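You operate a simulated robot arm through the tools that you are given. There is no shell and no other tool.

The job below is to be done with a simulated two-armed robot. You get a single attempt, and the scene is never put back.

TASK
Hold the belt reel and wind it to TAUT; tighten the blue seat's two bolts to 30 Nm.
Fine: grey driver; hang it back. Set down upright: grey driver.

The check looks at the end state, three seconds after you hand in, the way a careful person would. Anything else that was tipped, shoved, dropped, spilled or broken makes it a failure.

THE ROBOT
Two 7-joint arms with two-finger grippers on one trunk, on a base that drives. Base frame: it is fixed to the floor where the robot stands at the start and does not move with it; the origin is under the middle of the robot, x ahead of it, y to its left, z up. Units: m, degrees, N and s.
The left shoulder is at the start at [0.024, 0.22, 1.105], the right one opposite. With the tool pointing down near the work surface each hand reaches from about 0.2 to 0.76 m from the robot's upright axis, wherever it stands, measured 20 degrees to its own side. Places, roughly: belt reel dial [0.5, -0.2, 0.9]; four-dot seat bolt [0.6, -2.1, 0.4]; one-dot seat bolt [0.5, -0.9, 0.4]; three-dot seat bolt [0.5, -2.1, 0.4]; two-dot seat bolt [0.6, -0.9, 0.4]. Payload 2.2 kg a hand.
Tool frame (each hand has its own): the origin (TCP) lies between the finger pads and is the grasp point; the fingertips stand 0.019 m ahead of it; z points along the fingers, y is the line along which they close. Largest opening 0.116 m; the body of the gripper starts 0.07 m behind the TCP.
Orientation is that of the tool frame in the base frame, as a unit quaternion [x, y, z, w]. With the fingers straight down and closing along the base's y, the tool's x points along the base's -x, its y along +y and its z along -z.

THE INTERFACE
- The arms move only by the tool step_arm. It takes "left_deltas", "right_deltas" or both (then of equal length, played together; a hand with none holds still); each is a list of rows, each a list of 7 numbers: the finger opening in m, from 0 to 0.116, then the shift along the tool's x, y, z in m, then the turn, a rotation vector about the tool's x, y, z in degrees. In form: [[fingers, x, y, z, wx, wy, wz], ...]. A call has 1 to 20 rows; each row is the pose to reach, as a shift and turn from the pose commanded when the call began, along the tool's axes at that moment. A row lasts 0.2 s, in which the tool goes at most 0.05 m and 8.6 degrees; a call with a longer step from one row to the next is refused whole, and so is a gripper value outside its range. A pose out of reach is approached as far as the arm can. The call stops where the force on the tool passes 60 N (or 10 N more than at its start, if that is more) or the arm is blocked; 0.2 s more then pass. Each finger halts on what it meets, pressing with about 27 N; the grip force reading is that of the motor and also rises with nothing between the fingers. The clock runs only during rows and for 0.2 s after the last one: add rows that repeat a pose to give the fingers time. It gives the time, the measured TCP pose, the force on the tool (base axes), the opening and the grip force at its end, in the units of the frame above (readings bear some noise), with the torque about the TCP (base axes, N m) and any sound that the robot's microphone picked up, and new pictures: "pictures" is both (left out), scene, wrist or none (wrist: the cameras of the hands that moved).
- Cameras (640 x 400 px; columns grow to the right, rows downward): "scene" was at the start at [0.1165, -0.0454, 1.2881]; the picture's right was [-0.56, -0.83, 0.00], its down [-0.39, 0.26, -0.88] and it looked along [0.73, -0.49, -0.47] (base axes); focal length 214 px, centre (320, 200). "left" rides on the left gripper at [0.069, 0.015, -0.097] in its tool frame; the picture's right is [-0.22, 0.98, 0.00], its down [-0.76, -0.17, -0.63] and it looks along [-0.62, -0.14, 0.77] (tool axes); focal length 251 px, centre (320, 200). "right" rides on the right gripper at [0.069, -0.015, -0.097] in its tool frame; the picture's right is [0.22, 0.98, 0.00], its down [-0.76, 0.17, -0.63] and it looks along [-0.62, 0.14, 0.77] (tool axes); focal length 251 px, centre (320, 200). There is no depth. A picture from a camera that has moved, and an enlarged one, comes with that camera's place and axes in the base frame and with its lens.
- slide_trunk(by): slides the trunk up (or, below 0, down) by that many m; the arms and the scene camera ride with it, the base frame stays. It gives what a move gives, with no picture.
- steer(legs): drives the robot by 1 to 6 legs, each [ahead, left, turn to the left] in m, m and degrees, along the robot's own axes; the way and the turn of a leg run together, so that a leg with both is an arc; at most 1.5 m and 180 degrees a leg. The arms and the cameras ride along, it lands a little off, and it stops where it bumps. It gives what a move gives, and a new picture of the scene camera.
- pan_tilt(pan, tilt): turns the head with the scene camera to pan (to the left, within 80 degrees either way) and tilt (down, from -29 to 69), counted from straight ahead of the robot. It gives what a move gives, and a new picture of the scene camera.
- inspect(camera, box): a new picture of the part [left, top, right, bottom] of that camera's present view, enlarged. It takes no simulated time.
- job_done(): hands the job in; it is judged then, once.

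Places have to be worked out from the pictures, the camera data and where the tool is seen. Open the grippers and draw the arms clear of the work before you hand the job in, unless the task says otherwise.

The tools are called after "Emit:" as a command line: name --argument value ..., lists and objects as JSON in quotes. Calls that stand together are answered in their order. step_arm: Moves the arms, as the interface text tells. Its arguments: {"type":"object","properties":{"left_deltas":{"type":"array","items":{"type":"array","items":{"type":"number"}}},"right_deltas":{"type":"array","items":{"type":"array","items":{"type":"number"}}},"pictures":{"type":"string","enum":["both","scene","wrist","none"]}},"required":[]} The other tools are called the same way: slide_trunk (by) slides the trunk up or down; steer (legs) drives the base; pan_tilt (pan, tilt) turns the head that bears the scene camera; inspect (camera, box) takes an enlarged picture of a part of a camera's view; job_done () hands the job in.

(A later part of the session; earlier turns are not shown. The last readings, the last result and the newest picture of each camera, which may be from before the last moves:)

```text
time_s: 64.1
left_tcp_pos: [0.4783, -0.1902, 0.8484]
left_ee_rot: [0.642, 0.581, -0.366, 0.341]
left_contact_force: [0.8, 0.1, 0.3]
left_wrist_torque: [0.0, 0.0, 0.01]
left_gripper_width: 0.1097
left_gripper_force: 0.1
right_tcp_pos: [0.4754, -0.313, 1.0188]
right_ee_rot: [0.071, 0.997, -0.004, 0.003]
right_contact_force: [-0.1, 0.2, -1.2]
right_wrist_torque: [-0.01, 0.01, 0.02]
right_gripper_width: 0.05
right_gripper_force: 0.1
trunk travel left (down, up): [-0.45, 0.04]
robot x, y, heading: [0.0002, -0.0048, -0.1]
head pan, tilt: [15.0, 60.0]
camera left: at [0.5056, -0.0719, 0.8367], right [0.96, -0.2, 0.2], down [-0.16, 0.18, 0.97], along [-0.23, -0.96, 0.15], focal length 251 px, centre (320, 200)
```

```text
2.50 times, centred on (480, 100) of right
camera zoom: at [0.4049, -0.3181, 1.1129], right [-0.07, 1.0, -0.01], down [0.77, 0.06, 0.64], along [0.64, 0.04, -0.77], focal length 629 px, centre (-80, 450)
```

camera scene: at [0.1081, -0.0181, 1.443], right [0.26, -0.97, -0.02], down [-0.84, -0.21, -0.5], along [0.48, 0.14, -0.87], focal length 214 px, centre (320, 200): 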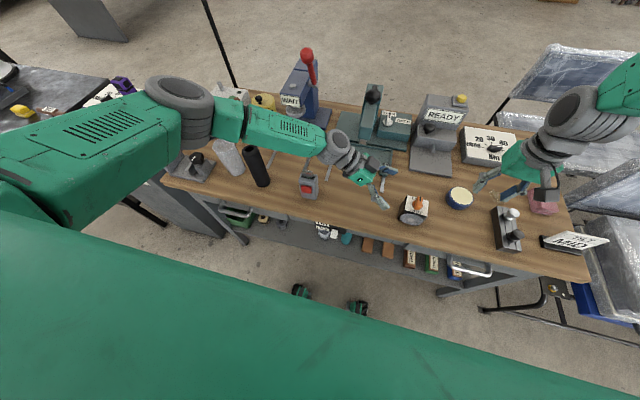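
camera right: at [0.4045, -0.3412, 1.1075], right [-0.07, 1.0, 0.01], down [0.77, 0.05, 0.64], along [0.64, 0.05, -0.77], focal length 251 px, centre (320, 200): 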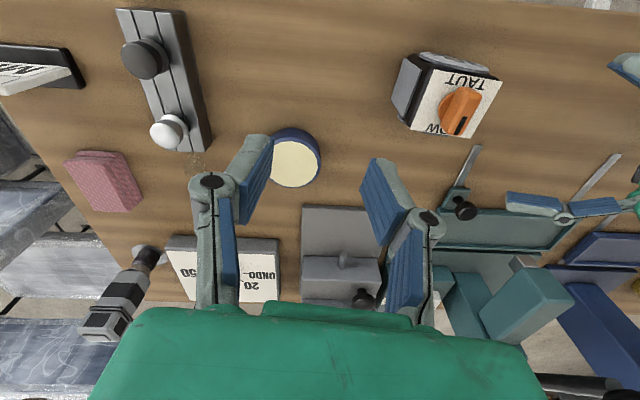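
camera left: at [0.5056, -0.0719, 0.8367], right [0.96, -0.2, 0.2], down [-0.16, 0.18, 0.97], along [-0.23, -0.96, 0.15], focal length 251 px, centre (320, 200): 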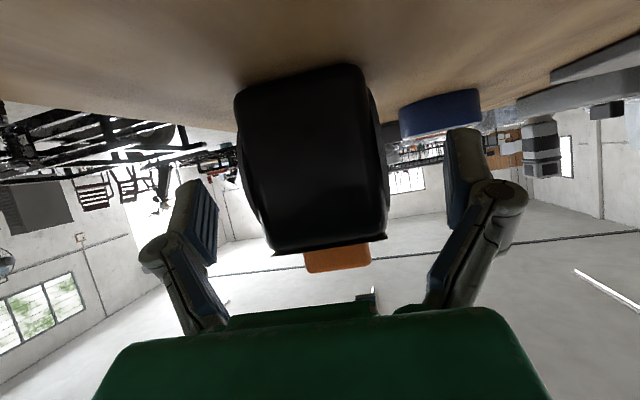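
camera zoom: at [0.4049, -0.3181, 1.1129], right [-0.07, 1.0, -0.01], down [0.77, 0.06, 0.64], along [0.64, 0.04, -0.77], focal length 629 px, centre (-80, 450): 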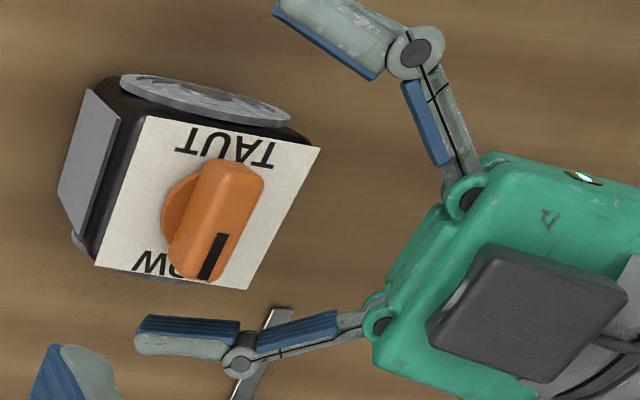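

Left hand is well placed. Now I'll slowly bring the right hand over the knob at z≈0.99 before gripping the reel, so the motion doesn't tug on it.

Emit:
step_arm --right_deltas '[[0.05, 0.0005, 0.004, 0.001, 0, 0, -0.2], [0.05, 0.0012, 0.011, 0.003, 0, 0, -0.5], [0.05, 0.002, 0.02, 0.006, 0, 0, -0.8], [0.05, 0.0032, 0.03, 0.009, 0, 0, -1.1], [0.05, 0.0045, 0.042, 0.012, 0, 0, -1.4], [0.05, 0.0058, 0.054, 0.015, 0, 0, -1.7], [0.05, 0.007, 0.066, 0.018, 0, 0, -2.0], [0.05, 0.0083, 0.077, 0.022, 0, 0, -2.4], [0.05, 0.0093, 0.087, 0.025, 0, 0, -2.7], [0.05, 0.0102, 0.095, 0.028, 0, 0, -3.0], [0.05, 0.0107, 0.1, 0.03, 0, 0, -3.2], [0.05, 0.011, 0.1025, 0.03, 0, 0, -3.2], [0.05, 0.011, 0.1025, 0.03, 0, 0, -3.2], [0.05, 0.011, 0.1025, 0.03, 0, 0, -3.2], [0.05, 0.011, 0.1025, 0.03, 0, 0, -3.2], [0.05, 0.011, 0.1025, 0.03, 0, 0, -3.2]]' --pictures "both"

Emit:
inspect --camera "scene" --box '[340, 140, 500, 250]'

```text
time_s: 67.5
left_tcp_pos: [0.4792, -0.1879, 0.8488]
left_ee_rot: [0.642, 0.581, -0.366, 0.341]
left_contact_force: [0.3, -0.5, 1.0]
left_wrist_torque: [-0.05, 0.01, 0.0]
left_gripper_width: 0.1098
left_gripper_force: 0.0
right_tcp_pos: [0.4822, -0.2106, 0.9897]
right_ee_rot: [0.043, 0.999, -0.004, 0.004]
right_contact_force: [-0.5, 0.7, 1.0]
right_wrist_torque: [-0.02, 0.0, 0.01]
right_gripper_width: 0.0499
right_gripper_force: 0.1
trunk travel left (down, up): [-0.45, 0.04]
robot x, y, heading: [-0.0006, -0.0086, -0.1]
head pan, tilt: [15.0, 60.0]
camera scene: at [0.1082, 0.0105, 1.4429], right [0.26, -0.97, 0.0], down [-0.84, -0.22, -0.5], along [0.48, 0.13, -0.87], focal length 214 px, centre (320, 200)
camera right: at [0.4125, -0.2188, 1.0844], right [-0.13, 0.99, -0.01], down [0.76, 0.1, 0.64], along [0.63, 0.07, -0.77], focal length 251 px, centre (320, 200)
```

scene: 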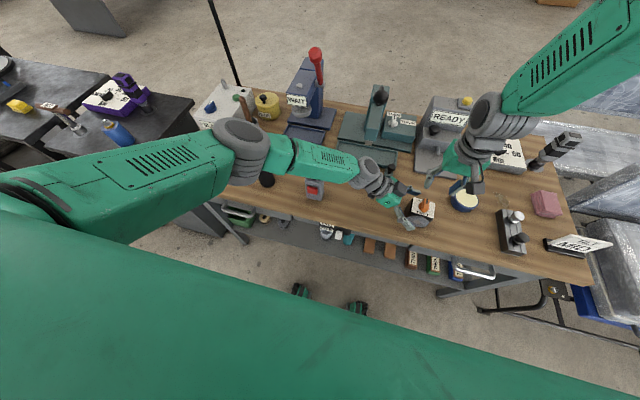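
right: 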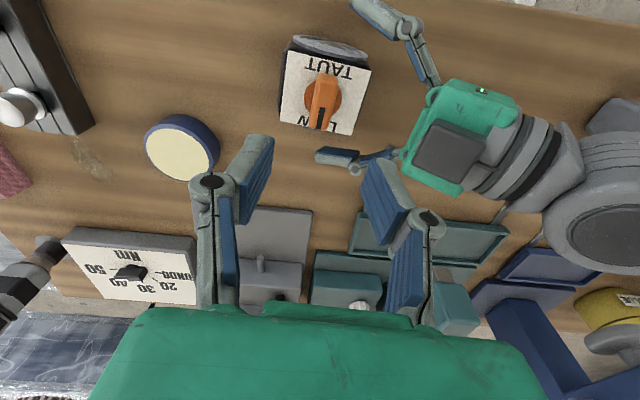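

```text
3.64 times, centred on (420, 195) of scene
camera zoom: at [0.1082, 0.0105, 1.4429], right [0.26, -0.97, 0.0], down [-0.84, -0.22, -0.5], along [0.48, 0.13, -0.87], focal length 780 px, centre (-44, 218)
```

zoom: 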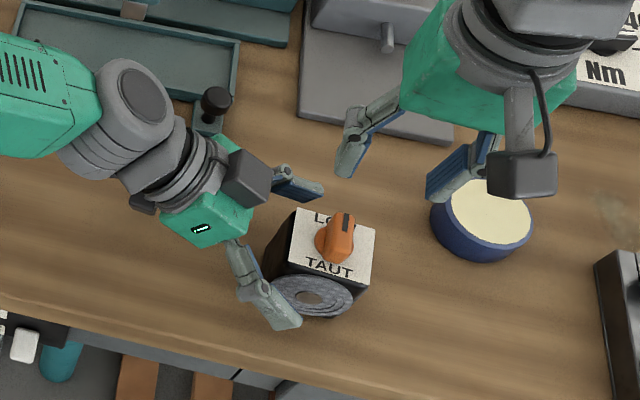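

Both hands are steady and the knob lies where predicted. Closing the left gripper on the reel.

Emit:
step_arm --left_deltas '[[0.09, 0, 0, 0, 0, 0, 0], [0.075, 0, 0, 0, 0, 0, 0], [0.066, 0, 0, 0, 0, 0, 0], [0.062, 0, 0, 0, 0, 0, 0], [0.059, 0, 0, 0, 0, 0, 0], [0.056, 0, 0, 0, 0, 0, 0], [0.05, 0, 0, 0, 0, 0, 0], [0.04, 0, 0, 0, 0, 0, 0], [0.04, 0, 0, 0, 0, 0, 0]]' --pictures "none"

Emit:
inspect --camera "right" --box '[240, 20, 420, 180]'

```text
time_s: 69.5
left_tcp_pos: [0.4779, -0.1881, 0.8492]
left_ee_rot: [0.642, 0.582, -0.365, 0.341]
left_contact_force: [-0.5, 0.9, 0.4]
left_wrist_torque: [-0.02, 0.14, 0.03]
left_gripper_width: 0.0572
left_gripper_force: 26.7
right_tcp_pos: [0.4821, -0.2095, 0.9892]
right_ee_rot: [0.044, 0.999, -0.005, 0.003]
right_contact_force: [0.0, 0.0, 0.5]
right_wrist_torque: [0.0, -0.03, 0.01]
right_gripper_width: 0.0502
right_gripper_force: 0.1
trunk travel left (down, up): [-0.45, 0.04]
robot x, y, heading: [0.0004, -0.0048, 0.1]
head pan, tilt: [15.0, 60.0]
```

```text
2.50 times, centred on (330, 100) of right
camera zoom: at [0.4124, -0.2187, 1.0845], right [-0.13, 0.99, -0.01], down [0.76, 0.1, 0.64], along [0.63, 0.07, -0.77], focal length 629 px, centre (295, 450)
```

zoom: 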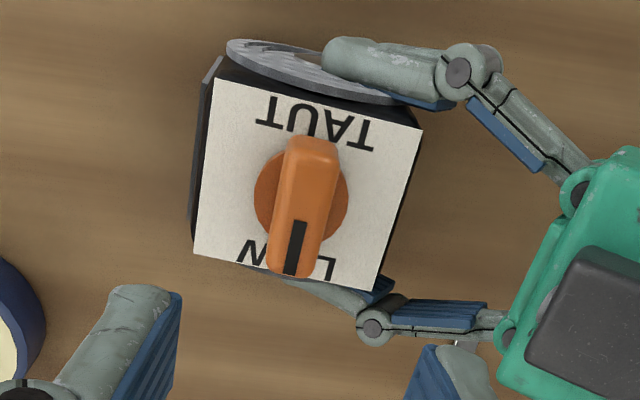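

Reel held at the same spot (centre ≈(0.476,-0.211), blade ≈-3…-5°). Lowering the right hand so the fingertips straddle the knob blade at z≈0.888.

Emit:
step_arm --right_deltas '[[0.05, 0.001, -0.0004, 0.012, 0, 0, 0], [0.05, 0.002, -0.0008, 0.026, 0, 0, 0], [0.05, 0.003, -0.0012, 0.04, 0, 0, 0], [0.05, 0.004, -0.0016, 0.054, 0, 0, 0], [0.05, 0.005, -0.002, 0.066, 0, 0, 0], [0.05, 0.0059, -0.002, 0.076, 0, 0, 0], [0.05, 0.0059, -0.002, 0.082, 0, 0, 0], [0.05, 0.0059, -0.002, 0.082, 0, 0, 0]]' --pictures "wrist"

Emit:
inspect --camera "scene" --box '[360, 150, 480, 240]'

```text
time_s: 71.3
left_tcp_pos: [0.4775, -0.1884, 0.849]
left_ee_rot: [0.643, 0.581, -0.366, 0.341]
left_contact_force: [-0.2, -0.7, 1.2]
left_wrist_torque: [-0.02, 0.16, 0.01]
left_gripper_width: 0.057
left_gripper_force: 27.5
right_tcp_pos: [0.4751, -0.2133, 0.9079]
right_ee_rot: [0.044, 0.999, -0.003, 0.004]
right_contact_force: [0.7, -1.1, -0.9]
right_wrist_torque: [-0.02, 0.01, -0.01]
right_gripper_width: 0.0501
right_gripper_force: 0.0
trunk travel left (down, up): [-0.45, 0.04]
robot x, y, heading: [-0.0001, -0.0022, -0.1]
head pan, tilt: [15.0, 60.0]
camera right: at [0.4058, -0.2222, 1.0027], right [-0.13, 0.99, -0.01], down [0.76, 0.1, 0.64], along [0.63, 0.07, -0.77], focal length 251 px, centre (320, 200)
```

right: 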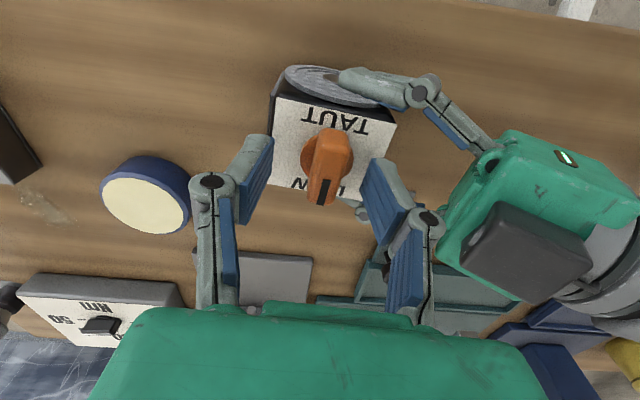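

```text
4.44 times, centred on (420, 195) of scene
camera zoom: at [0.108, 0.0106, 1.4429], right [0.26, -0.97, 0.0], down [-0.84, -0.22, -0.5], along [0.48, 0.13, -0.87], focal length 953 px, centre (-124, 222)
```

zoom: 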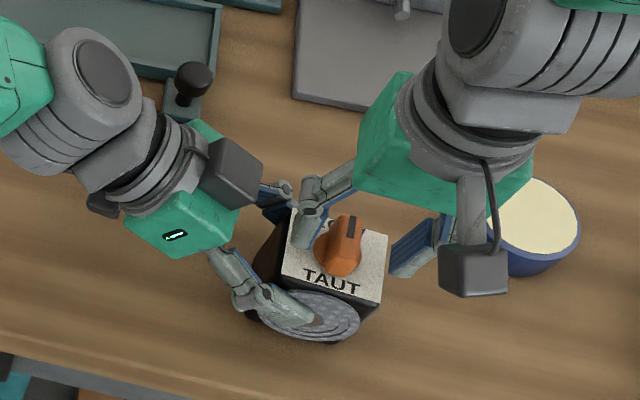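

The fingertips straddle the blade with the axis within ~2 mm. Closing the right fingers on the knob.

Emit:
step_arm --right_deltas '[[0.04, 0, 0, 0, 0, 0, 0], [0.03, 0, 0, 0, 0, 0, 0], [0.024, 0, 0, 0, 0, 0, 0], [0.02, 0, 0, 0, 0, 0, 0], [0.016, 0, 0, 0, 0, 0, 0], [0.012, 0, 0, 0, 0, 0, 0], [0.008, 0, 0, 0, 0, 0, 0], [0.005, 0, 0, 0, 0, 0, 0]]' --pictures "wrist"

Emit:
inspect --camera "scene" --box '[360, 150, 480, 240]'

```text
time_s: 73.1
left_tcp_pos: [0.4775, -0.1899, 0.85]
left_ee_rot: [0.642, 0.58, -0.367, 0.342]
left_contact_force: [1.4, -17.1, 1.0]
left_wrist_torque: [0.24, 0.15, 0.15]
left_gripper_width: 0.0574
left_gripper_force: 26.7
right_tcp_pos: [0.4752, -0.2123, 0.9072]
right_ee_rot: [0.043, 0.999, -0.004, 0.003]
right_contact_force: [-2.9, 16.8, 2.9]
right_wrist_torque: [0.42, 0.25, -0.09]
right_gripper_width: 0.0167
right_gripper_force: 27.5
trunk travel left (down, up): [-0.45, 0.04]
robot x, y, heading: [-0.0026, -0.0078, -0.1]
head pan, tilt: [15.0, 60.0]
camera right: at [0.4054, -0.2215, 1.0031], right [-0.13, 0.99, -0.01], down [0.76, 0.1, 0.64], along [0.63, 0.08, -0.77], focal length 251 px, centre (320, 200)
```

right: 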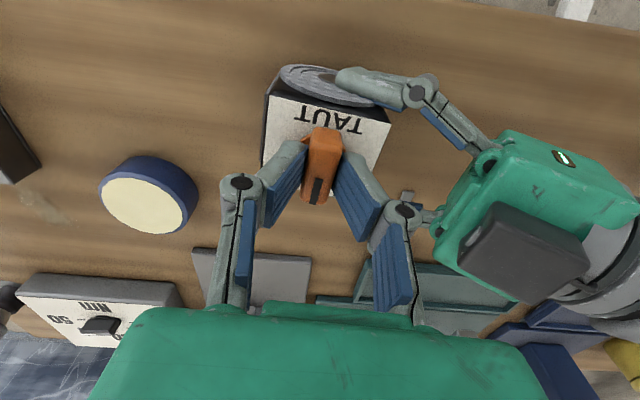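

```text
4.44 times, centred on (420, 195) of scene
camera zoom: at [0.1076, 0.0108, 1.443], right [0.26, -0.97, 0.0], down [-0.84, -0.22, -0.5], along [0.48, 0.13, -0.87], focal length 953 px, centre (-124, 222)
```

zoom: 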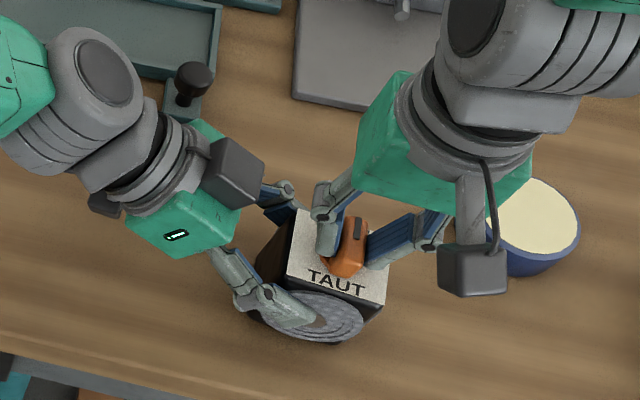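

Knob gripped (0.0167 m, 27 N) with a 17 N side load, meaning ~2 mm offset. I'll shift 2 mm in +y and try a first small counterclockwise turn (camera moves toward the free side).

Emit:
step_arm --right_deltas '[[0.005, 0, 0.001, 0, 0, 0, 0], [0.005, 0, 0.002, 0, 0, 0, -2], [0.005, 0, 0.002, 0, 0, 0, -6], [0.005, 0, 0.002, 0, 0, 0, -10], [0.005, 0, 0.002, 0, 0, 0, -15], [0.005, 0, 0.002, 0, 0, 0, -15]]' --pictures "wrist"

Emit:
inspect --camera "scene" --box '[360, 150, 480, 240]'

```text
time_s: 74.5
left_tcp_pos: [0.4789, -0.1883, 0.8495]
left_ee_rot: [0.642, 0.582, -0.365, 0.341]
left_contact_force: [-5.9, 4.4, 12.9]
left_wrist_torque: [-0.57, 0.68, 0.47]
left_gripper_width: 0.0575
left_gripper_force: 26.5
right_tcp_pos: [0.4779, -0.2104, 0.909]
right_ee_rot: [-0.087, 0.996, -0.005, 0.004]
right_contact_force: [2.1, -3.3, -5.0]
right_wrist_torque: [-0.1, -0.49, -0.74]
right_gripper_width: 0.0212
right_gripper_force: 26.7
trunk travel left (down, up): [-0.45, 0.04]
robot x, y, heading: [-0.002, -0.0036, 0.0]
head pan, tilt: [15.0, 60.0]
camera right: at [0.4113, -0.2374, 1.0035], right [-0.38, 0.92, -0.01], down [0.71, 0.3, 0.63], along [0.59, 0.23, -0.77], focal length 251 px, centre (320, 200)
```

right: 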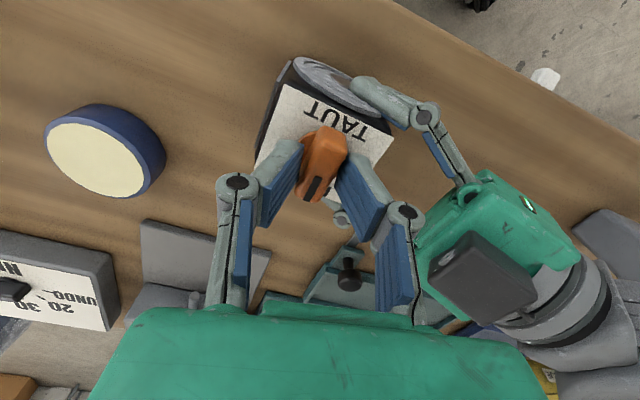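

```text
4.44 times, centred on (420, 195) of scene
camera zoom: at [0.1071, 0.0114, 1.443], right [0.26, -0.97, 0.0], down [-0.84, -0.22, -0.5], along [0.48, 0.13, -0.87], focal length 953 px, centre (-124, 222)
```

zoom: 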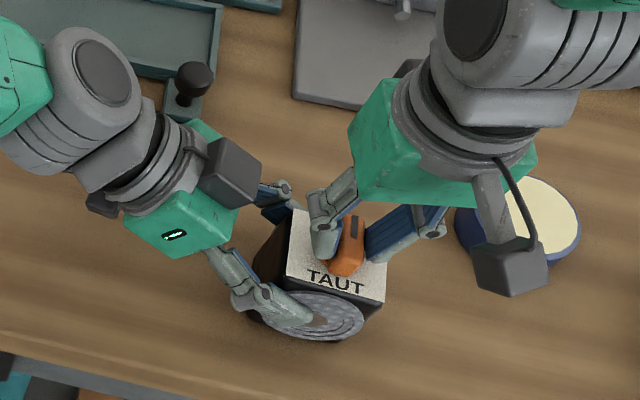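

The knob didn't budge counterclockwise (fingers slipped to 0.021 m, torque 0.74): that's the LOW stop, so winding is clockwise. I'll rotate back and open the fingers, then rise.

Emit:
step_arm --right_deltas '[[0.01, 0, 0, 0, 0, 0, 5], [0.015, 0, 0, 0, 0, 0, 10], [0.02, 0, 0, 0, 0, 0, 15], [0.03, 0, 0, 0, 0, 0, 15], [0.04, 0, 0, 0, 0, 0, 15], [0.05, 0, 0, 0, 0, 0, 15], [0.05, 0, 0, 0, 0, 0, 15], [0.05, 0, 0, -0.015, 0, 0, 15], [0.05, 0, 0, -0.035, 0, 0, 15], [0.05, 0, 0, -0.06, 0, 0, 15], [0.05, 0, 0, -0.08, 0, 0, 15], [0.05, 0, 0, -0.08, 0, 0, 15]]' --pictures "wrist"

```text
time_s: 77.1
left_tcp_pos: [0.4802, -0.1885, 0.8482]
left_ee_rot: [0.642, 0.581, -0.366, 0.341]
left_contact_force: [0.6, -0.5, -0.1]
left_wrist_torque: [-0.03, 0.02, -0.01]
left_gripper_width: 0.0571
left_gripper_force: 26.8
right_tcp_pos: [0.4752, -0.2087, 0.9876]
right_ee_rot: [0.043, 0.999, -0.003, 0.003]
right_contact_force: [0.6, -0.3, -0.4]
right_wrist_torque: [-0.02, 0.01, -0.01]
right_gripper_width: 0.05
right_gripper_force: 0.0
trunk travel left (down, up): [-0.45, 0.04]
robot x, y, heading: [-0.0035, -0.0103, -0.1]
head pan, tilt: [15.0, 60.0]
camera right: at [0.4056, -0.2175, 1.0824], right [-0.13, 0.99, -0.01], down [0.76, 0.1, 0.64], along [0.63, 0.07, -0.77], focal length 251 px, centre (320, 200)
```

right: 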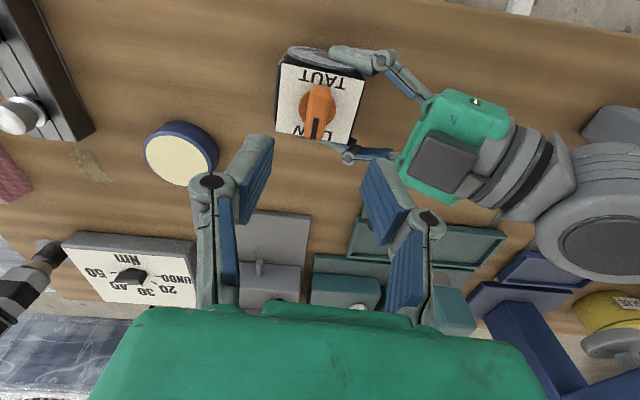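

Reel is unmoved. Now I'll turn the right hand 180° counterclockwise in free air so its camera goes to the far side; then the clockwise winding brings it back to this known-good wrist pose.

Emit:
step_arm --right_deltas '[[0.05, 0, 0, 0, 0, 0, -6], [0.05, 0, 0, 0, 0, 0, -14], [0.05, 0, 0, 0, 0, 0, -22], [0.05, 0, 0, 0, 0, 0, -30], [0.05, 0, 0, 0, 0, 0, -38], [0.05, 0, 0, 0, 0, 0, -46], [0.05, 0, 0, 0, 0, 0, -54], [0.05, 0, 0, 0, 0, 0, -62], [0.05, 0, 0, 0, 0, 0, -70], [0.05, 0, 0, 0, 0, 0, -78], [0.05, 0, 0, 0, 0, 0, -84], [0.05, 0, 0, 0, 0, 0, -90], [0.05, 0, 0, 0, 0, 0, -90]]' --pictures "both"

```text
time_s: 79.9
left_tcp_pos: [0.4787, -0.1883, 0.8483]
left_ee_rot: [0.642, 0.581, -0.365, 0.341]
left_contact_force: [0.1, -0.3, -0.7]
left_wrist_torque: [0.08, 0.0, -0.01]
left_gripper_width: 0.0575
left_gripper_force: 26.6
right_tcp_pos: [0.4768, -0.2098, 0.9873]
right_ee_rot: [-0.676, 0.737, -0.005, 0.0]
right_contact_force: [0.0, -0.9, 0.5]
right_wrist_torque: [0.01, 0.04, 0.02]
right_gripper_width: 0.05
right_gripper_force: 0.1
trunk travel left (down, up): [-0.45, 0.04]
robot x, y, heading: [0.0025, -0.0094, 0.1]
head pan, tilt: [15.0, 60.0]
camera scene: at [0.1085, 0.01, 1.4429], right [0.26, -0.97, 0.0], down [-0.84, -0.22, -0.5], along [0.48, 0.13, -0.87], focal length 214 px, centre (320, 200)
camera right: at [0.486, -0.2798, 1.0835], right [-0.99, -0.13, 0.0], down [-0.1, 0.77, 0.63], along [-0.08, 0.62, -0.78], focal length 251 px, centre (320, 200)
```

scene: 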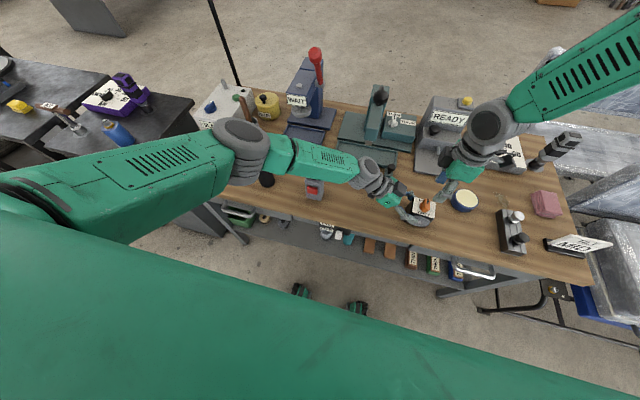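
right: 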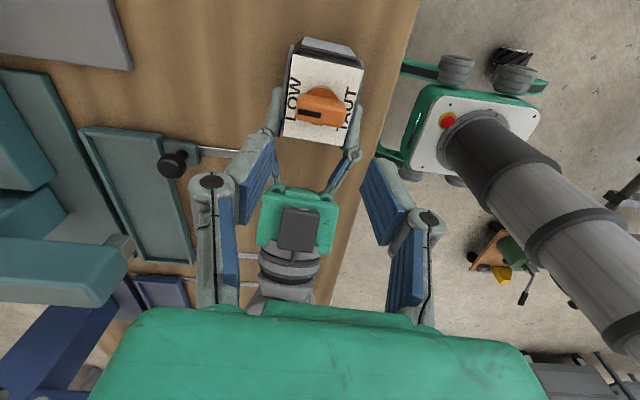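

Half turn reached cleanly. Continuing the other 90°.

Emit:
step_arm --right_deltas '[[0.05, 0, 0, 0, 0, 0, -6], [0.05, 0, 0, 0, 0, 0, -14], [0.05, 0, 0, 0, 0, 0, -22], [0.05, 0, 0, 0, 0, 0, -30], [0.05, 0, 0, 0, 0, 0, -38], [0.05, 0, 0, 0, 0, 0, -46], [0.05, 0, 0, 0, 0, 0, -54], [0.05, 0, 0, 0, 0, 0, -62], [0.05, 0, 0, 0, 0, 0, -70], [0.05, 0, 0, 0, 0, 0, -78], [0.05, 0, 0, 0, 0, 0, -84], [0.05, 0, 0, 0, 0, 0, -90], [0.05, 0, 0, 0, 0, 0, -90]]' --pictures "both"

```text
time_s: 82.7
left_tcp_pos: [0.4793, -0.189, 0.8493]
left_ee_rot: [0.642, 0.582, -0.365, 0.341]
left_contact_force: [0.3, -0.6, 0.1]
left_wrist_torque: [-0.01, 0.02, 0.0]
left_gripper_width: 0.057
left_gripper_force: 27.3
right_tcp_pos: [0.4755, -0.21, 0.9875]
right_ee_rot: [0.999, -0.042, 0.003, 0.003]
right_contact_force: [-0.4, 0.0, -0.3]
right_wrist_torque: [0.0, -0.02, 0.0]
right_gripper_width: 0.0503
right_gripper_force: 0.0
trunk travel left (down, up): [-0.45, 0.04]
robot x, y, heading: [0.0031, -0.0046, -0.1]
head pan, tilt: [15.0, 60.0]
camera scene: at [0.1084, 0.0096, 1.4429], right [0.26, -0.97, 0.0], down [-0.84, -0.22, -0.5], along [0.48, 0.13, -0.87], focal length 214 px, centre (320, 200)
camera right: at [0.5465, -0.201, 1.0829], right [0.13, -0.99, 0.01], down [-0.77, -0.1, 0.63], along [-0.62, -0.09, -0.78], focal length 251 px, centre (320, 200)
```

scene: 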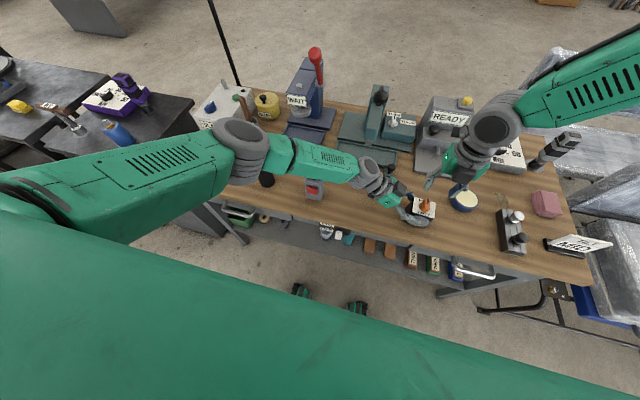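
right: 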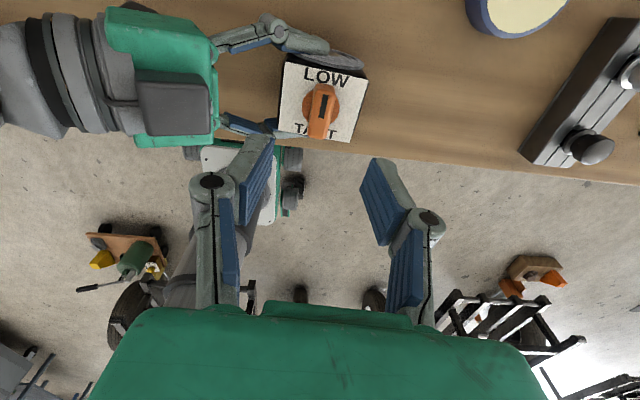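

180° turn done. A quick zoom on the knob from this opposite view refines its axis position.

Emit:
inspect --camera "right" --box '[250, 50, 400, 150]'

```text
4.00 times, centred on (325, 100) of right
camera zoom: at [0.5465, -0.201, 1.0829], right [0.13, -0.99, 0.01], down [-0.77, -0.1, 0.63], along [-0.62, -0.09, -0.78], focal length 1006 px, centre (300, 600)
```

zoom: 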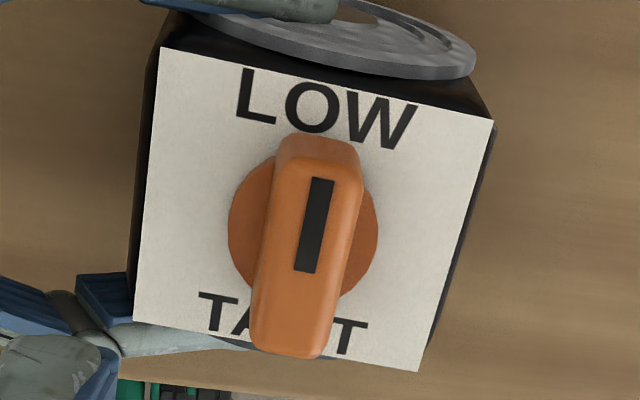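

Averaging both views, the knob axis is at about (0.477,-0.2115). Lowering onto it again and closing.

Emit:
step_arm --right_deltas '[[0.05, 0.0005, 0.0005, 0.012, 0, 0, 0], [0.05, 0.001, 0.001, 0.026, 0, 0, 0], [0.05, 0.0016, 0.0014, 0.04, 0, 0, 0], [0.05, 0.0016, 0.0014, 0.054, 0, 0, 0], [0.05, 0.0016, 0.0014, 0.066, 0, 0, 0], [0.05, 0.0016, 0.0014, 0.076, 0, 0, 0], [0.05, 0.0016, 0.0014, 0.0805, 0, 0, 0], [0.05, 0.0016, 0.0014, 0.0805, 0, 0, 0], [0.035, 0.0016, 0.0014, 0.0805, 0, 0, 0], [0.025, 0.0016, 0.0014, 0.0805, 0, 0, 0], [0.02, 0.0016, 0.0014, 0.0805, 0, 0, 0], [0.016, 0.0016, 0.0014, 0.0805, 0, 0, 0], [0.012, 0.0016, 0.0014, 0.0805, 0, 0, 0], [0.008, 0.0016, 0.0014, 0.0805, 0, 0, 0], [0.005, 0.0016, 0.0014, 0.0805, 0, 0, 0]]' --pictures "wrist"

```text
time_s: 85.9
left_tcp_pos: [0.4793, -0.1893, 0.8479]
left_ee_rot: [0.643, 0.581, -0.366, 0.341]
left_contact_force: [0.9, -6.0, 0.1]
left_wrist_torque: [0.28, 0.05, 0.02]
left_gripper_width: 0.0571
left_gripper_force: 27.1
right_tcp_pos: [0.4776, -0.2112, 0.9082]
right_ee_rot: [0.999, -0.044, 0.004, 0.003]
right_contact_force: [-0.7, 6.0, 0.2]
right_wrist_torque: [0.12, -0.01, -0.01]
right_gripper_width: 0.0164
right_gripper_force: 27.3
trunk travel left (down, up): [-0.45, 0.04]
robot x, y, heading: [-0.001, -0.008, -0.1]
head pan, tilt: [15.0, 60.0]
camera right: at [0.5487, -0.203, 1.0025], right [0.13, -0.99, 0.01], down [-0.77, -0.09, 0.63], along [-0.62, -0.09, -0.78], focal length 251 px, centre (320, 200)
```

right: 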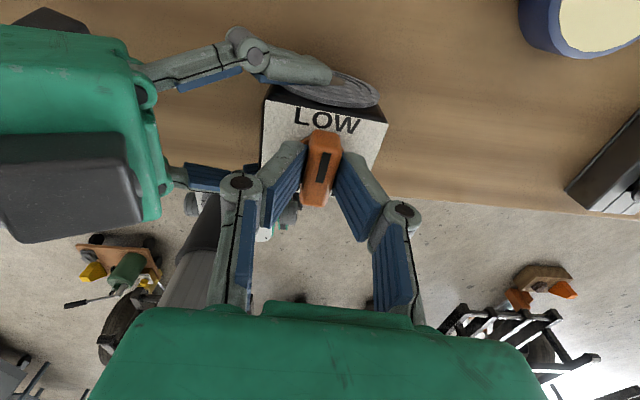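

Gripped with only 6 N side load. Now a first clockwise test turn of 25°.

Emit:
step_arm --right_deltas '[[0.005, 0, 0, 0, 0, 0, 4], [0.005, 0, 0, 0, 0, 0, 8], [0.005, 0, 0, 0, 0, 0, 13], [0.005, 0, 0, 0, 0, 0, 18], [0.005, 0, 0, 0, 0, 0, 22], [0.005, 0, 0, 0, 0, 0, 25], [0.005, 0, 0, 0, 0, 0, 25]]' --pictures "wrist"

Emit:
inspect --camera "scene" --box '[360, 150, 480, 240]'

```text
time_s: 87.5
left_tcp_pos: [0.4788, -0.1892, 0.8492]
left_ee_rot: [0.642, 0.582, -0.365, 0.341]
left_contact_force: [3.7, -2.6, 5.5]
left_wrist_torque: [-0.24, -0.16, 0.08]
left_gripper_width: 0.0573
left_gripper_force: 26.7
right_tcp_pos: [0.4791, -0.212, 0.9051]
right_ee_rot: [0.966, -0.26, 0.004, 0.004]
right_contact_force: [-3.7, 1.8, -5.9]
right_wrist_torque: [0.2, 0.44, -0.01]
right_gripper_width: 0.0169
right_gripper_force: 27.3
trunk travel left (down, up): [-0.45, 0.04]
robot x, y, heading: [0.0, -0.0037, -0.1]
head pan, tilt: [15.0, 60.0]
camera right: at [0.5464, -0.2338, 1.0029], right [-0.3, -0.95, 0.01], down [-0.74, 0.24, 0.63], along [-0.6, 0.19, -0.78], focal length 251 px, centre (320, 200)
```

right: 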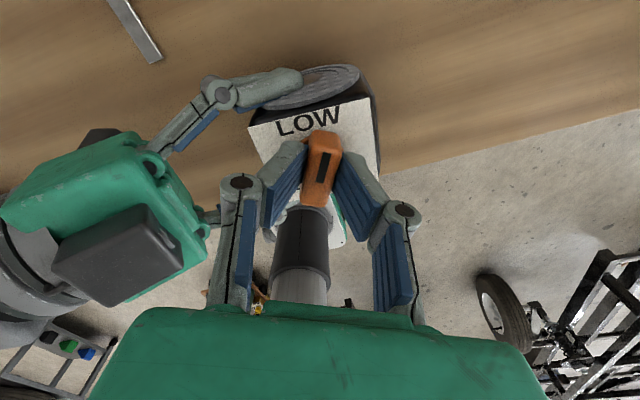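

```text
4.44 times, centred on (420, 195) of scene
camera zoom: at [0.1087, 0.0099, 1.4429], right [0.26, -0.97, 0.0], down [-0.84, -0.22, -0.5], along [0.48, 0.13, -0.87], focal length 953 px, centre (-124, 222)
```

zoom: 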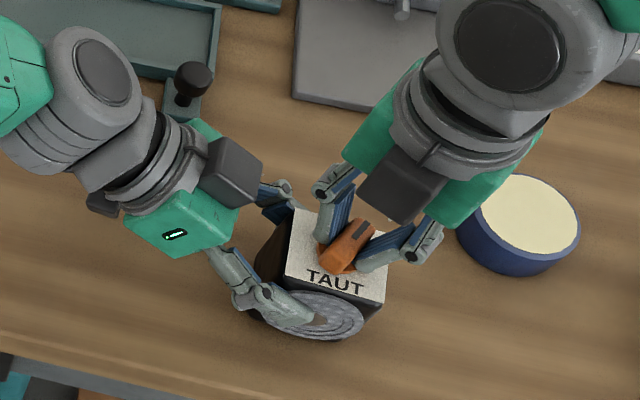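

The knob turns freely clockwise with low forces. Continuing another 75°.

Emit:
step_arm --right_deltas '[[0.005, -0.001, 0.0005, -0.002, 0, 0, 6], [0.005, -0.0013, 0.0007, -0.002, 0, 0, 14], [0.005, -0.0013, 0.0007, -0.002, 0, 0, 22], [0.005, -0.0013, 0.0007, -0.002, 0, 0, 30], [0.005, -0.0013, 0.0007, -0.002, 0, 0, 38], [0.005, -0.0013, 0.0007, -0.002, 0, 0, 46], [0.005, -0.0013, 0.0007, -0.002, 0, 0, 54], [0.005, -0.0013, 0.0007, -0.002, 0, 0, 62], [0.005, -0.0013, 0.0007, -0.002, 0, 0, 69], [0.005, -0.0013, 0.0007, -0.002, 0, 0, 75], [0.005, -0.0013, 0.0007, -0.002, 0, 0, 75]]' --pictures "wrist"

Emit:
inspect --camera "scene" --box '[360, 150, 480, 240]'

```text
time_s: 89.9
left_tcp_pos: [0.48, -0.1885, 0.8475]
left_ee_rot: [0.642, 0.582, -0.365, 0.341]
left_contact_force: [8.5, -7.9, 2.4]
left_wrist_torque: [0.08, 0.38, 0.16]
left_gripper_width: 0.0576
left_gripper_force: 26.7
right_tcp_pos: [0.4765, -0.2129, 0.9102]
right_ee_rot: [-0.609, 0.794, -0.004, 0.0]
right_contact_force: [-7.4, 7.1, -2.9]
right_wrist_torque: [0.35, 0.09, 0.0]
right_gripper_width: 0.0169
right_gripper_force: 27.5
trunk travel left (down, up): [-0.45, 0.04]
robot x, y, heading: [-0.0023, -0.0092, 0.0]
head pan, tilt: [15.0, 60.0]
camera right: at [0.4735, -0.2829, 1.0057], right [-1.0, 0.05, -0.01], down [0.03, 0.78, 0.63], along [0.03, 0.63, -0.78], focal length 251 px, centre (320, 200)
```

right: 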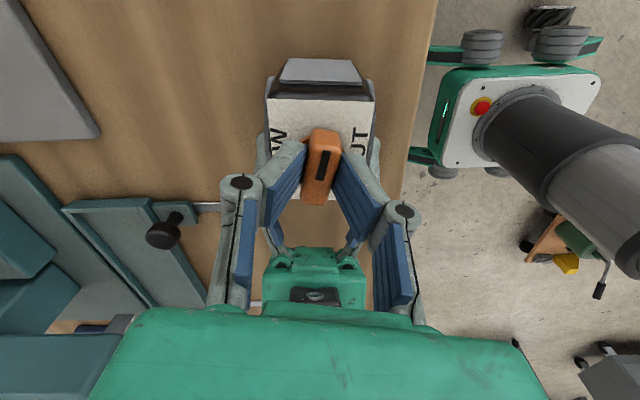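

```text
4.44 times, centred on (420, 195) of scene
camera zoom: at [0.1087, 0.0101, 1.4429], right [0.26, -0.97, 0.0], down [-0.84, -0.22, -0.5], along [0.48, 0.13, -0.87], focal length 953 px, centre (-124, 222)
```

zoom: 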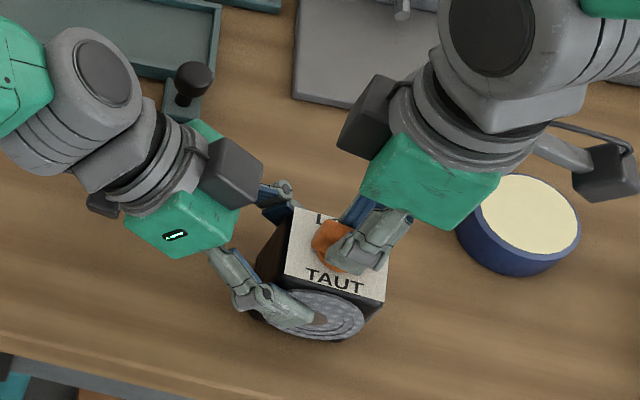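

100° turned, still smooth. Relieving the small side load and turning 72° more toward TAUT.

Emit:
step_arm --right_deltas '[[0.005, -0.0005, 0.0008, 0, 0, 0, 6], [0.005, -0.0007, 0.0012, 0, 0, 0, 14], [0.005, -0.0007, 0.0012, 0, 0, 0, 22], [0.005, -0.0007, 0.0012, 0, 0, 0, 30], [0.005, -0.0007, 0.0012, 0, 0, 0, 38], [0.005, -0.0007, 0.0012, 0, 0, 0, 46], [0.005, -0.0007, 0.0012, 0, 0, 0, 54], [0.005, -0.0007, 0.0012, 0, 0, 0, 61], [0.005, -0.0007, 0.0012, 0, 0, 0, 67], [0.005, -0.0007, 0.0012, 0, 0, 0, 72], [0.005, -0.0007, 0.0012, 0, 0, 0, 72]]' --pictures "wrist"

Emit:
inspect --camera "right" --box '[230, 80, 410, 220]'

Emit:
inspect --camera "scene" --box '[360, 150, 480, 240]'

```text
time_s: 92.3
left_tcp_pos: [0.4802, -0.1886, 0.8483]
left_ee_rot: [0.642, 0.582, -0.365, 0.341]
left_contact_force: [12.2, -8.4, -10.1]
left_wrist_torque: [0.57, 0.48, 0.26]
left_gripper_width: 0.0573
left_gripper_force: 27.3
right_tcp_pos: [0.476, -0.2095, 0.9098]
right_ee_rot: [-0.026, 1.0, -0.003, 0.003]
right_contact_force: [-11.6, 8.2, 6.8]
right_wrist_torque: [0.21, 0.31, 0.05]
right_gripper_width: 0.0165
right_gripper_force: 27.1
trunk travel left (down, up): [-0.45, 0.04]
robot x, y, heading: [0.0012, -0.0075, -0.0]
head pan, tilt: [15.0, 60.0]
camera right: at [0.408, -0.2286, 1.0049], right [-0.26, 0.96, -0.01], down [0.74, 0.21, 0.63], along [0.61, 0.16, -0.77], focal length 251 px, centre (320, 200)
```

right: 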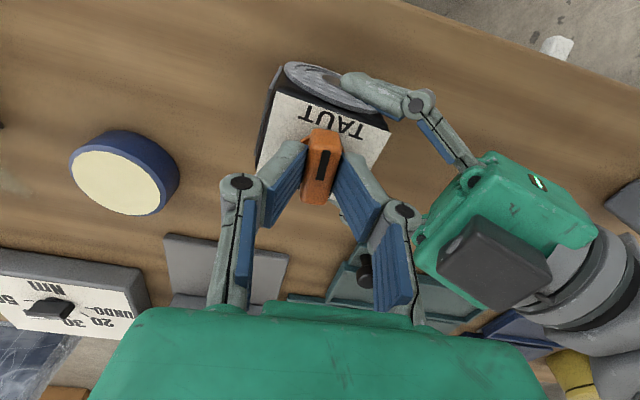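

```text
2.86 times, centred on (320, 150) of right
camera zoom: at [0.408, -0.2286, 1.0049], right [-0.26, 0.96, -0.01], down [0.74, 0.21, 0.63], along [0.61, 0.16, -0.77], focal length 718 px, centre (320, 343)
```

zoom: 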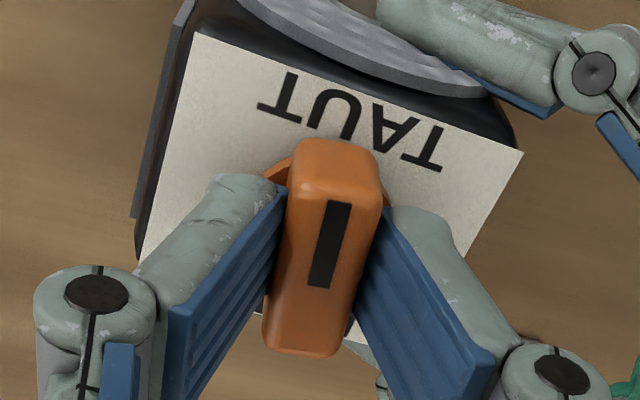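

```text
4.44 times, centred on (420, 195) of scene
camera zoom: at [0.1086, 0.0104, 1.4429], right [0.26, -0.97, 0.0], down [-0.84, -0.22, -0.5], along [0.48, 0.13, -0.87], focal length 953 px, centre (-124, 222)
```

zoom: 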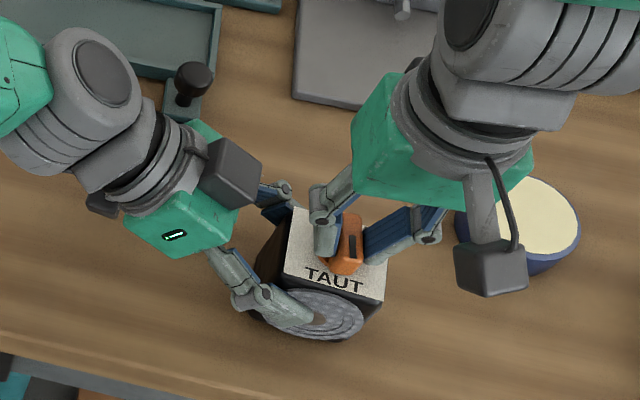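

The stripe now points to TAUT but about 8° short of the label's axis. Finishing with 9° more and relieving the small side load.

Emit:
step_arm --right_deltas '[[0.005, 0.0007, 0.0005, -0.0005, 0, 0, 3], [0.005, 0.0014, 0.001, -0.0008, 0, 0, 6], [0.005, 0.0014, 0.001, -0.0008, 0, 0, 9], [0.005, 0.0014, 0.001, -0.0008, 0, 0, 9]]' --pictures "wrist"

Emit:
inspect --camera "right" --box '[230, 80, 410, 220]'

```text
time_s: 93.3
left_tcp_pos: [0.4792, -0.1884, 0.8475]
left_ee_rot: [0.642, 0.581, -0.365, 0.341]
left_contact_force: [9.7, -7.7, -5.9]
left_wrist_torque: [0.5, 0.1, -0.09]
left_gripper_width: 0.0571
left_gripper_force: 27.3
right_tcp_pos: [0.4755, -0.2101, 0.91]
right_ee_rot: [0.053, 0.999, -0.004, 0.003]
right_contact_force: [-9.1, 8.9, 5.0]
right_wrist_torque: [0.11, 0.48, 0.33]
right_gripper_width: 0.0168
right_gripper_force: 27.0
trunk travel left (down, up): [-0.45, 0.04]
robot x, y, heading: [0.0008, -0.0035, 0.0]
head pan, tilt: [15.0, 60.0]
camera right: at [0.405, -0.218, 1.005], right [-0.11, 0.99, -0.01], down [0.77, 0.09, 0.64], along [0.63, 0.06, -0.77], focal length 251 px, centre (320, 200)
```

right: 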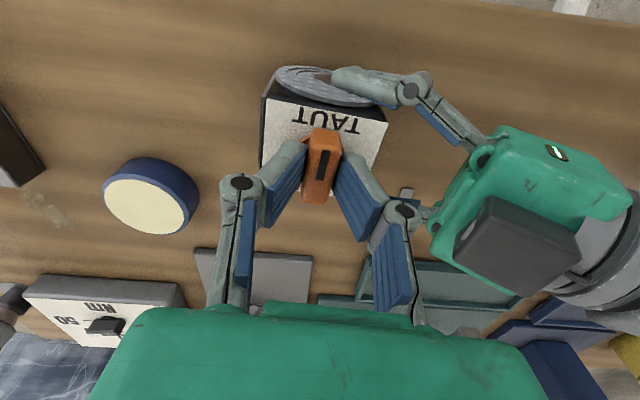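

```text
2.86 times, centred on (320, 150) of right
camera zoom: at [0.405, -0.218, 1.005], right [-0.11, 0.99, -0.01], down [0.77, 0.09, 0.64], along [0.63, 0.06, -0.77], focal length 718 px, centre (320, 343)
```

zoom: 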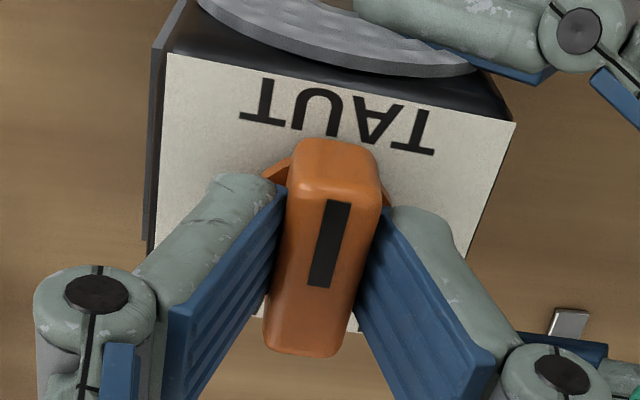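

Yaw is now -6° and torque about z rose to 0.33 N·m, so the TAUT stop is reached. I'll nudge 2° more to be sure it's seated, then open and rise.

Emit:
step_arm --right_deltas '[[0.005, 0, 0, 0, 0, 0, 2], [0.005, 0, 0, 0, 0, 0, 2]]' --pictures "none"

Emit:
step_arm --right_deltas '[[0.005, 0, 0, 0, 0, 0, -2], [0.018, 0, 0, 0, 0, 0, -2], [0.025, 0, 0, 0, 0, 0, -2], [0.035, 0, 0, 0, 0, 0, -2], [0.05, 0, 0, 0, 0, 0, -2], [0.05, 0, 0, 0, 0, 0, -2], [0.05, 0, 0, -0.015, 0, 0, -2], [0.05, 0, 0, -0.035, 0, 0, -2], [0.05, 0, 0, -0.06, 0, 0, -2], [0.05, 0, 0, -0.08, 0, 0, -2], [0.05, 0, 0, -0.08, 0, 0, -2]]' --pictures "wrist"

Emit:
inspect --camera "right" --box '[240, 20, 420, 180]'

```text
time_s: 93.9
left_tcp_pos: [0.4798, -0.1886, 0.8473]
left_ee_rot: [0.642, 0.581, -0.366, 0.341]
left_contact_force: [5.5, -1.4, -3.5]
left_wrist_torque: [0.18, -0.16, -0.41]
left_gripper_width: 0.057
left_gripper_force: 27.4
right_tcp_pos: [0.4737, -0.2101, 0.9098]
right_ee_rot: [0.07, 0.998, -0.004, 0.004]
right_contact_force: [-5.6, 2.2, 2.0]
right_wrist_torque: [0.06, 0.53, 0.59]
right_gripper_width: 0.0171
right_gripper_force: 27.1
trunk travel left (down, up): [-0.45, 0.04]
robot x, y, heading: [0.0008, -0.0055, -0.1]
head pan, tilt: [15.0, 60.0]
```

```text
time_s: 96.3
left_tcp_pos: [0.4796, -0.1874, 0.8491]
left_ee_rot: [0.643, 0.58, -0.366, 0.34]
left_contact_force: [-0.1, 0.1, -2.4]
left_wrist_torque: [0.02, -0.03, -0.01]
left_gripper_width: 0.0572
left_gripper_force: 27.3
right_tcp_pos: [0.4745, -0.2101, 0.9889]
right_ee_rot: [0.052, 0.999, -0.003, 0.003]
right_contact_force: [-0.4, 0.8, 0.4]
right_wrist_torque: [0.05, 0.03, 0.0]
right_gripper_width: 0.0502
right_gripper_force: 0.1
trunk travel left (down, up): [-0.45, 0.04]
robot x, y, heading: [-0.0015, -0.0054, -0.2]
head pan, tilt: [15.0, 60.0]
camera right: at [0.4047, -0.2178, 1.084], right [-0.11, 0.99, -0.01], down [0.77, 0.09, 0.64], along [0.63, 0.06, -0.77], focal length 251 px, centre (320, 200)
```

right: 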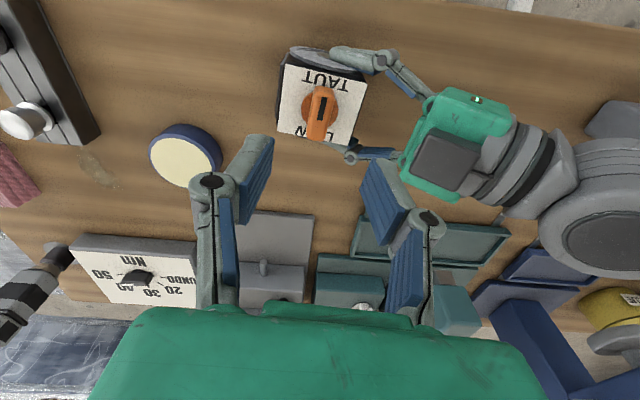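

```text
2.50 times, centred on (330, 100) of right
camera zoom: at [0.4047, -0.2178, 1.084], right [-0.11, 0.99, -0.01], down [0.77, 0.09, 0.64], along [0.63, 0.06, -0.77], focal length 629 px, centre (295, 450)
```

zoom: 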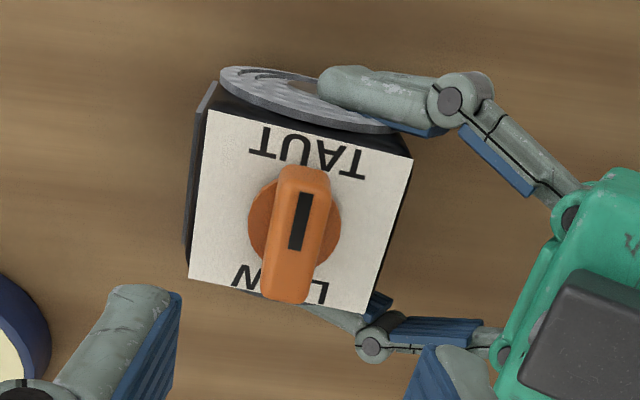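

The stripe now points at TAUT, against the stop, and the box hasn't moved. Releasing the left hand and backing it straight out, slowly.

Emit:
step_arm --left_deltas '[[0.06, 0, 0, 0, 0, 0, 0], [0.068, 0, 0, 0, 0, 0, 0], [0.08, 0, 0, 0, 0, 0, 0], [0.095, 0, 0, 0, 0, 0, 0], [0.11, 0, 0, 0, 0, 0, 0], [0.11, 0, 0, 0, 0, 0, 0], [0.11, 0, 0, -0.006, 0, 0, 0], [0.11, 0, 0, -0.018, 0, 0, 0], [0.11, 0, 0, -0.034, 0, 0, 0], [0.11, 0, 0, -0.052, 0, 0, 0], [0.11, 0, 0, -0.072, 0, 0, 0], [0.11, 0, 0, -0.092, 0, 0, 0], [0.11, 0, 0, -0.108, 0, 0, 0], [0.11, 0, 0, -0.118, 0, 0, 0], [0.11, 0, 0, -0.122, 0, 0, 0], [0.11, 0, 0, -0.122, 0, 0, 0]]' --pictures "wrist"

Emit:
inspect --camera "right" --box '[240, 20, 420, 180]'

```text
time_s: 99.7
left_tcp_pos: [0.4893, -0.0834, 0.9108]
left_ee_rot: [0.642, 0.581, -0.366, 0.341]
left_contact_force: [0.4, -0.2, -0.4]
left_wrist_torque: [0.02, -0.01, 0.01]
left_gripper_width: 0.1098
left_gripper_force: 0.1
right_tcp_pos: [0.4745, -0.2095, 0.9891]
right_ee_rot: [0.052, 0.999, -0.004, 0.003]
right_contact_force: [0.6, -0.1, -0.3]
right_wrist_torque: [-0.01, 0.02, 0.02]
right_gripper_width: 0.0498
right_gripper_force: 0.1
trunk travel left (down, up): [-0.45, 0.04]
robot x, y, heading: [-0.0004, -0.0051, 0.0]
head pan, tilt: [15.0, 60.0]
camera left: at [0.5165, 0.0343, 0.8991], right [0.96, -0.2, 0.2], down [-0.16, 0.19, 0.97], along [-0.23, -0.96, 0.15], focal length 251 px, centre (320, 200)
```

left: 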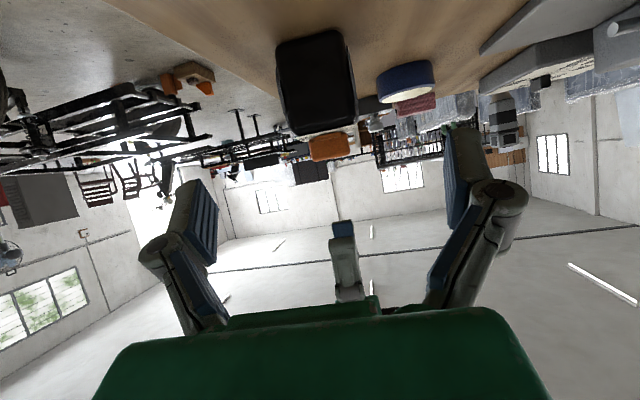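

```text
2.50 times, centred on (330, 100) of right
camera zoom: at [0.4043, -0.2167, 1.0842], right [-0.11, 0.99, -0.01], down [0.77, 0.09, 0.64], along [0.63, 0.06, -0.77], focal length 629 px, centre (295, 450)
```

zoom: 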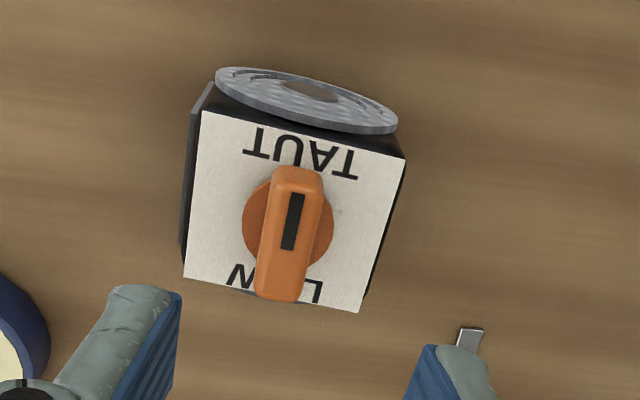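

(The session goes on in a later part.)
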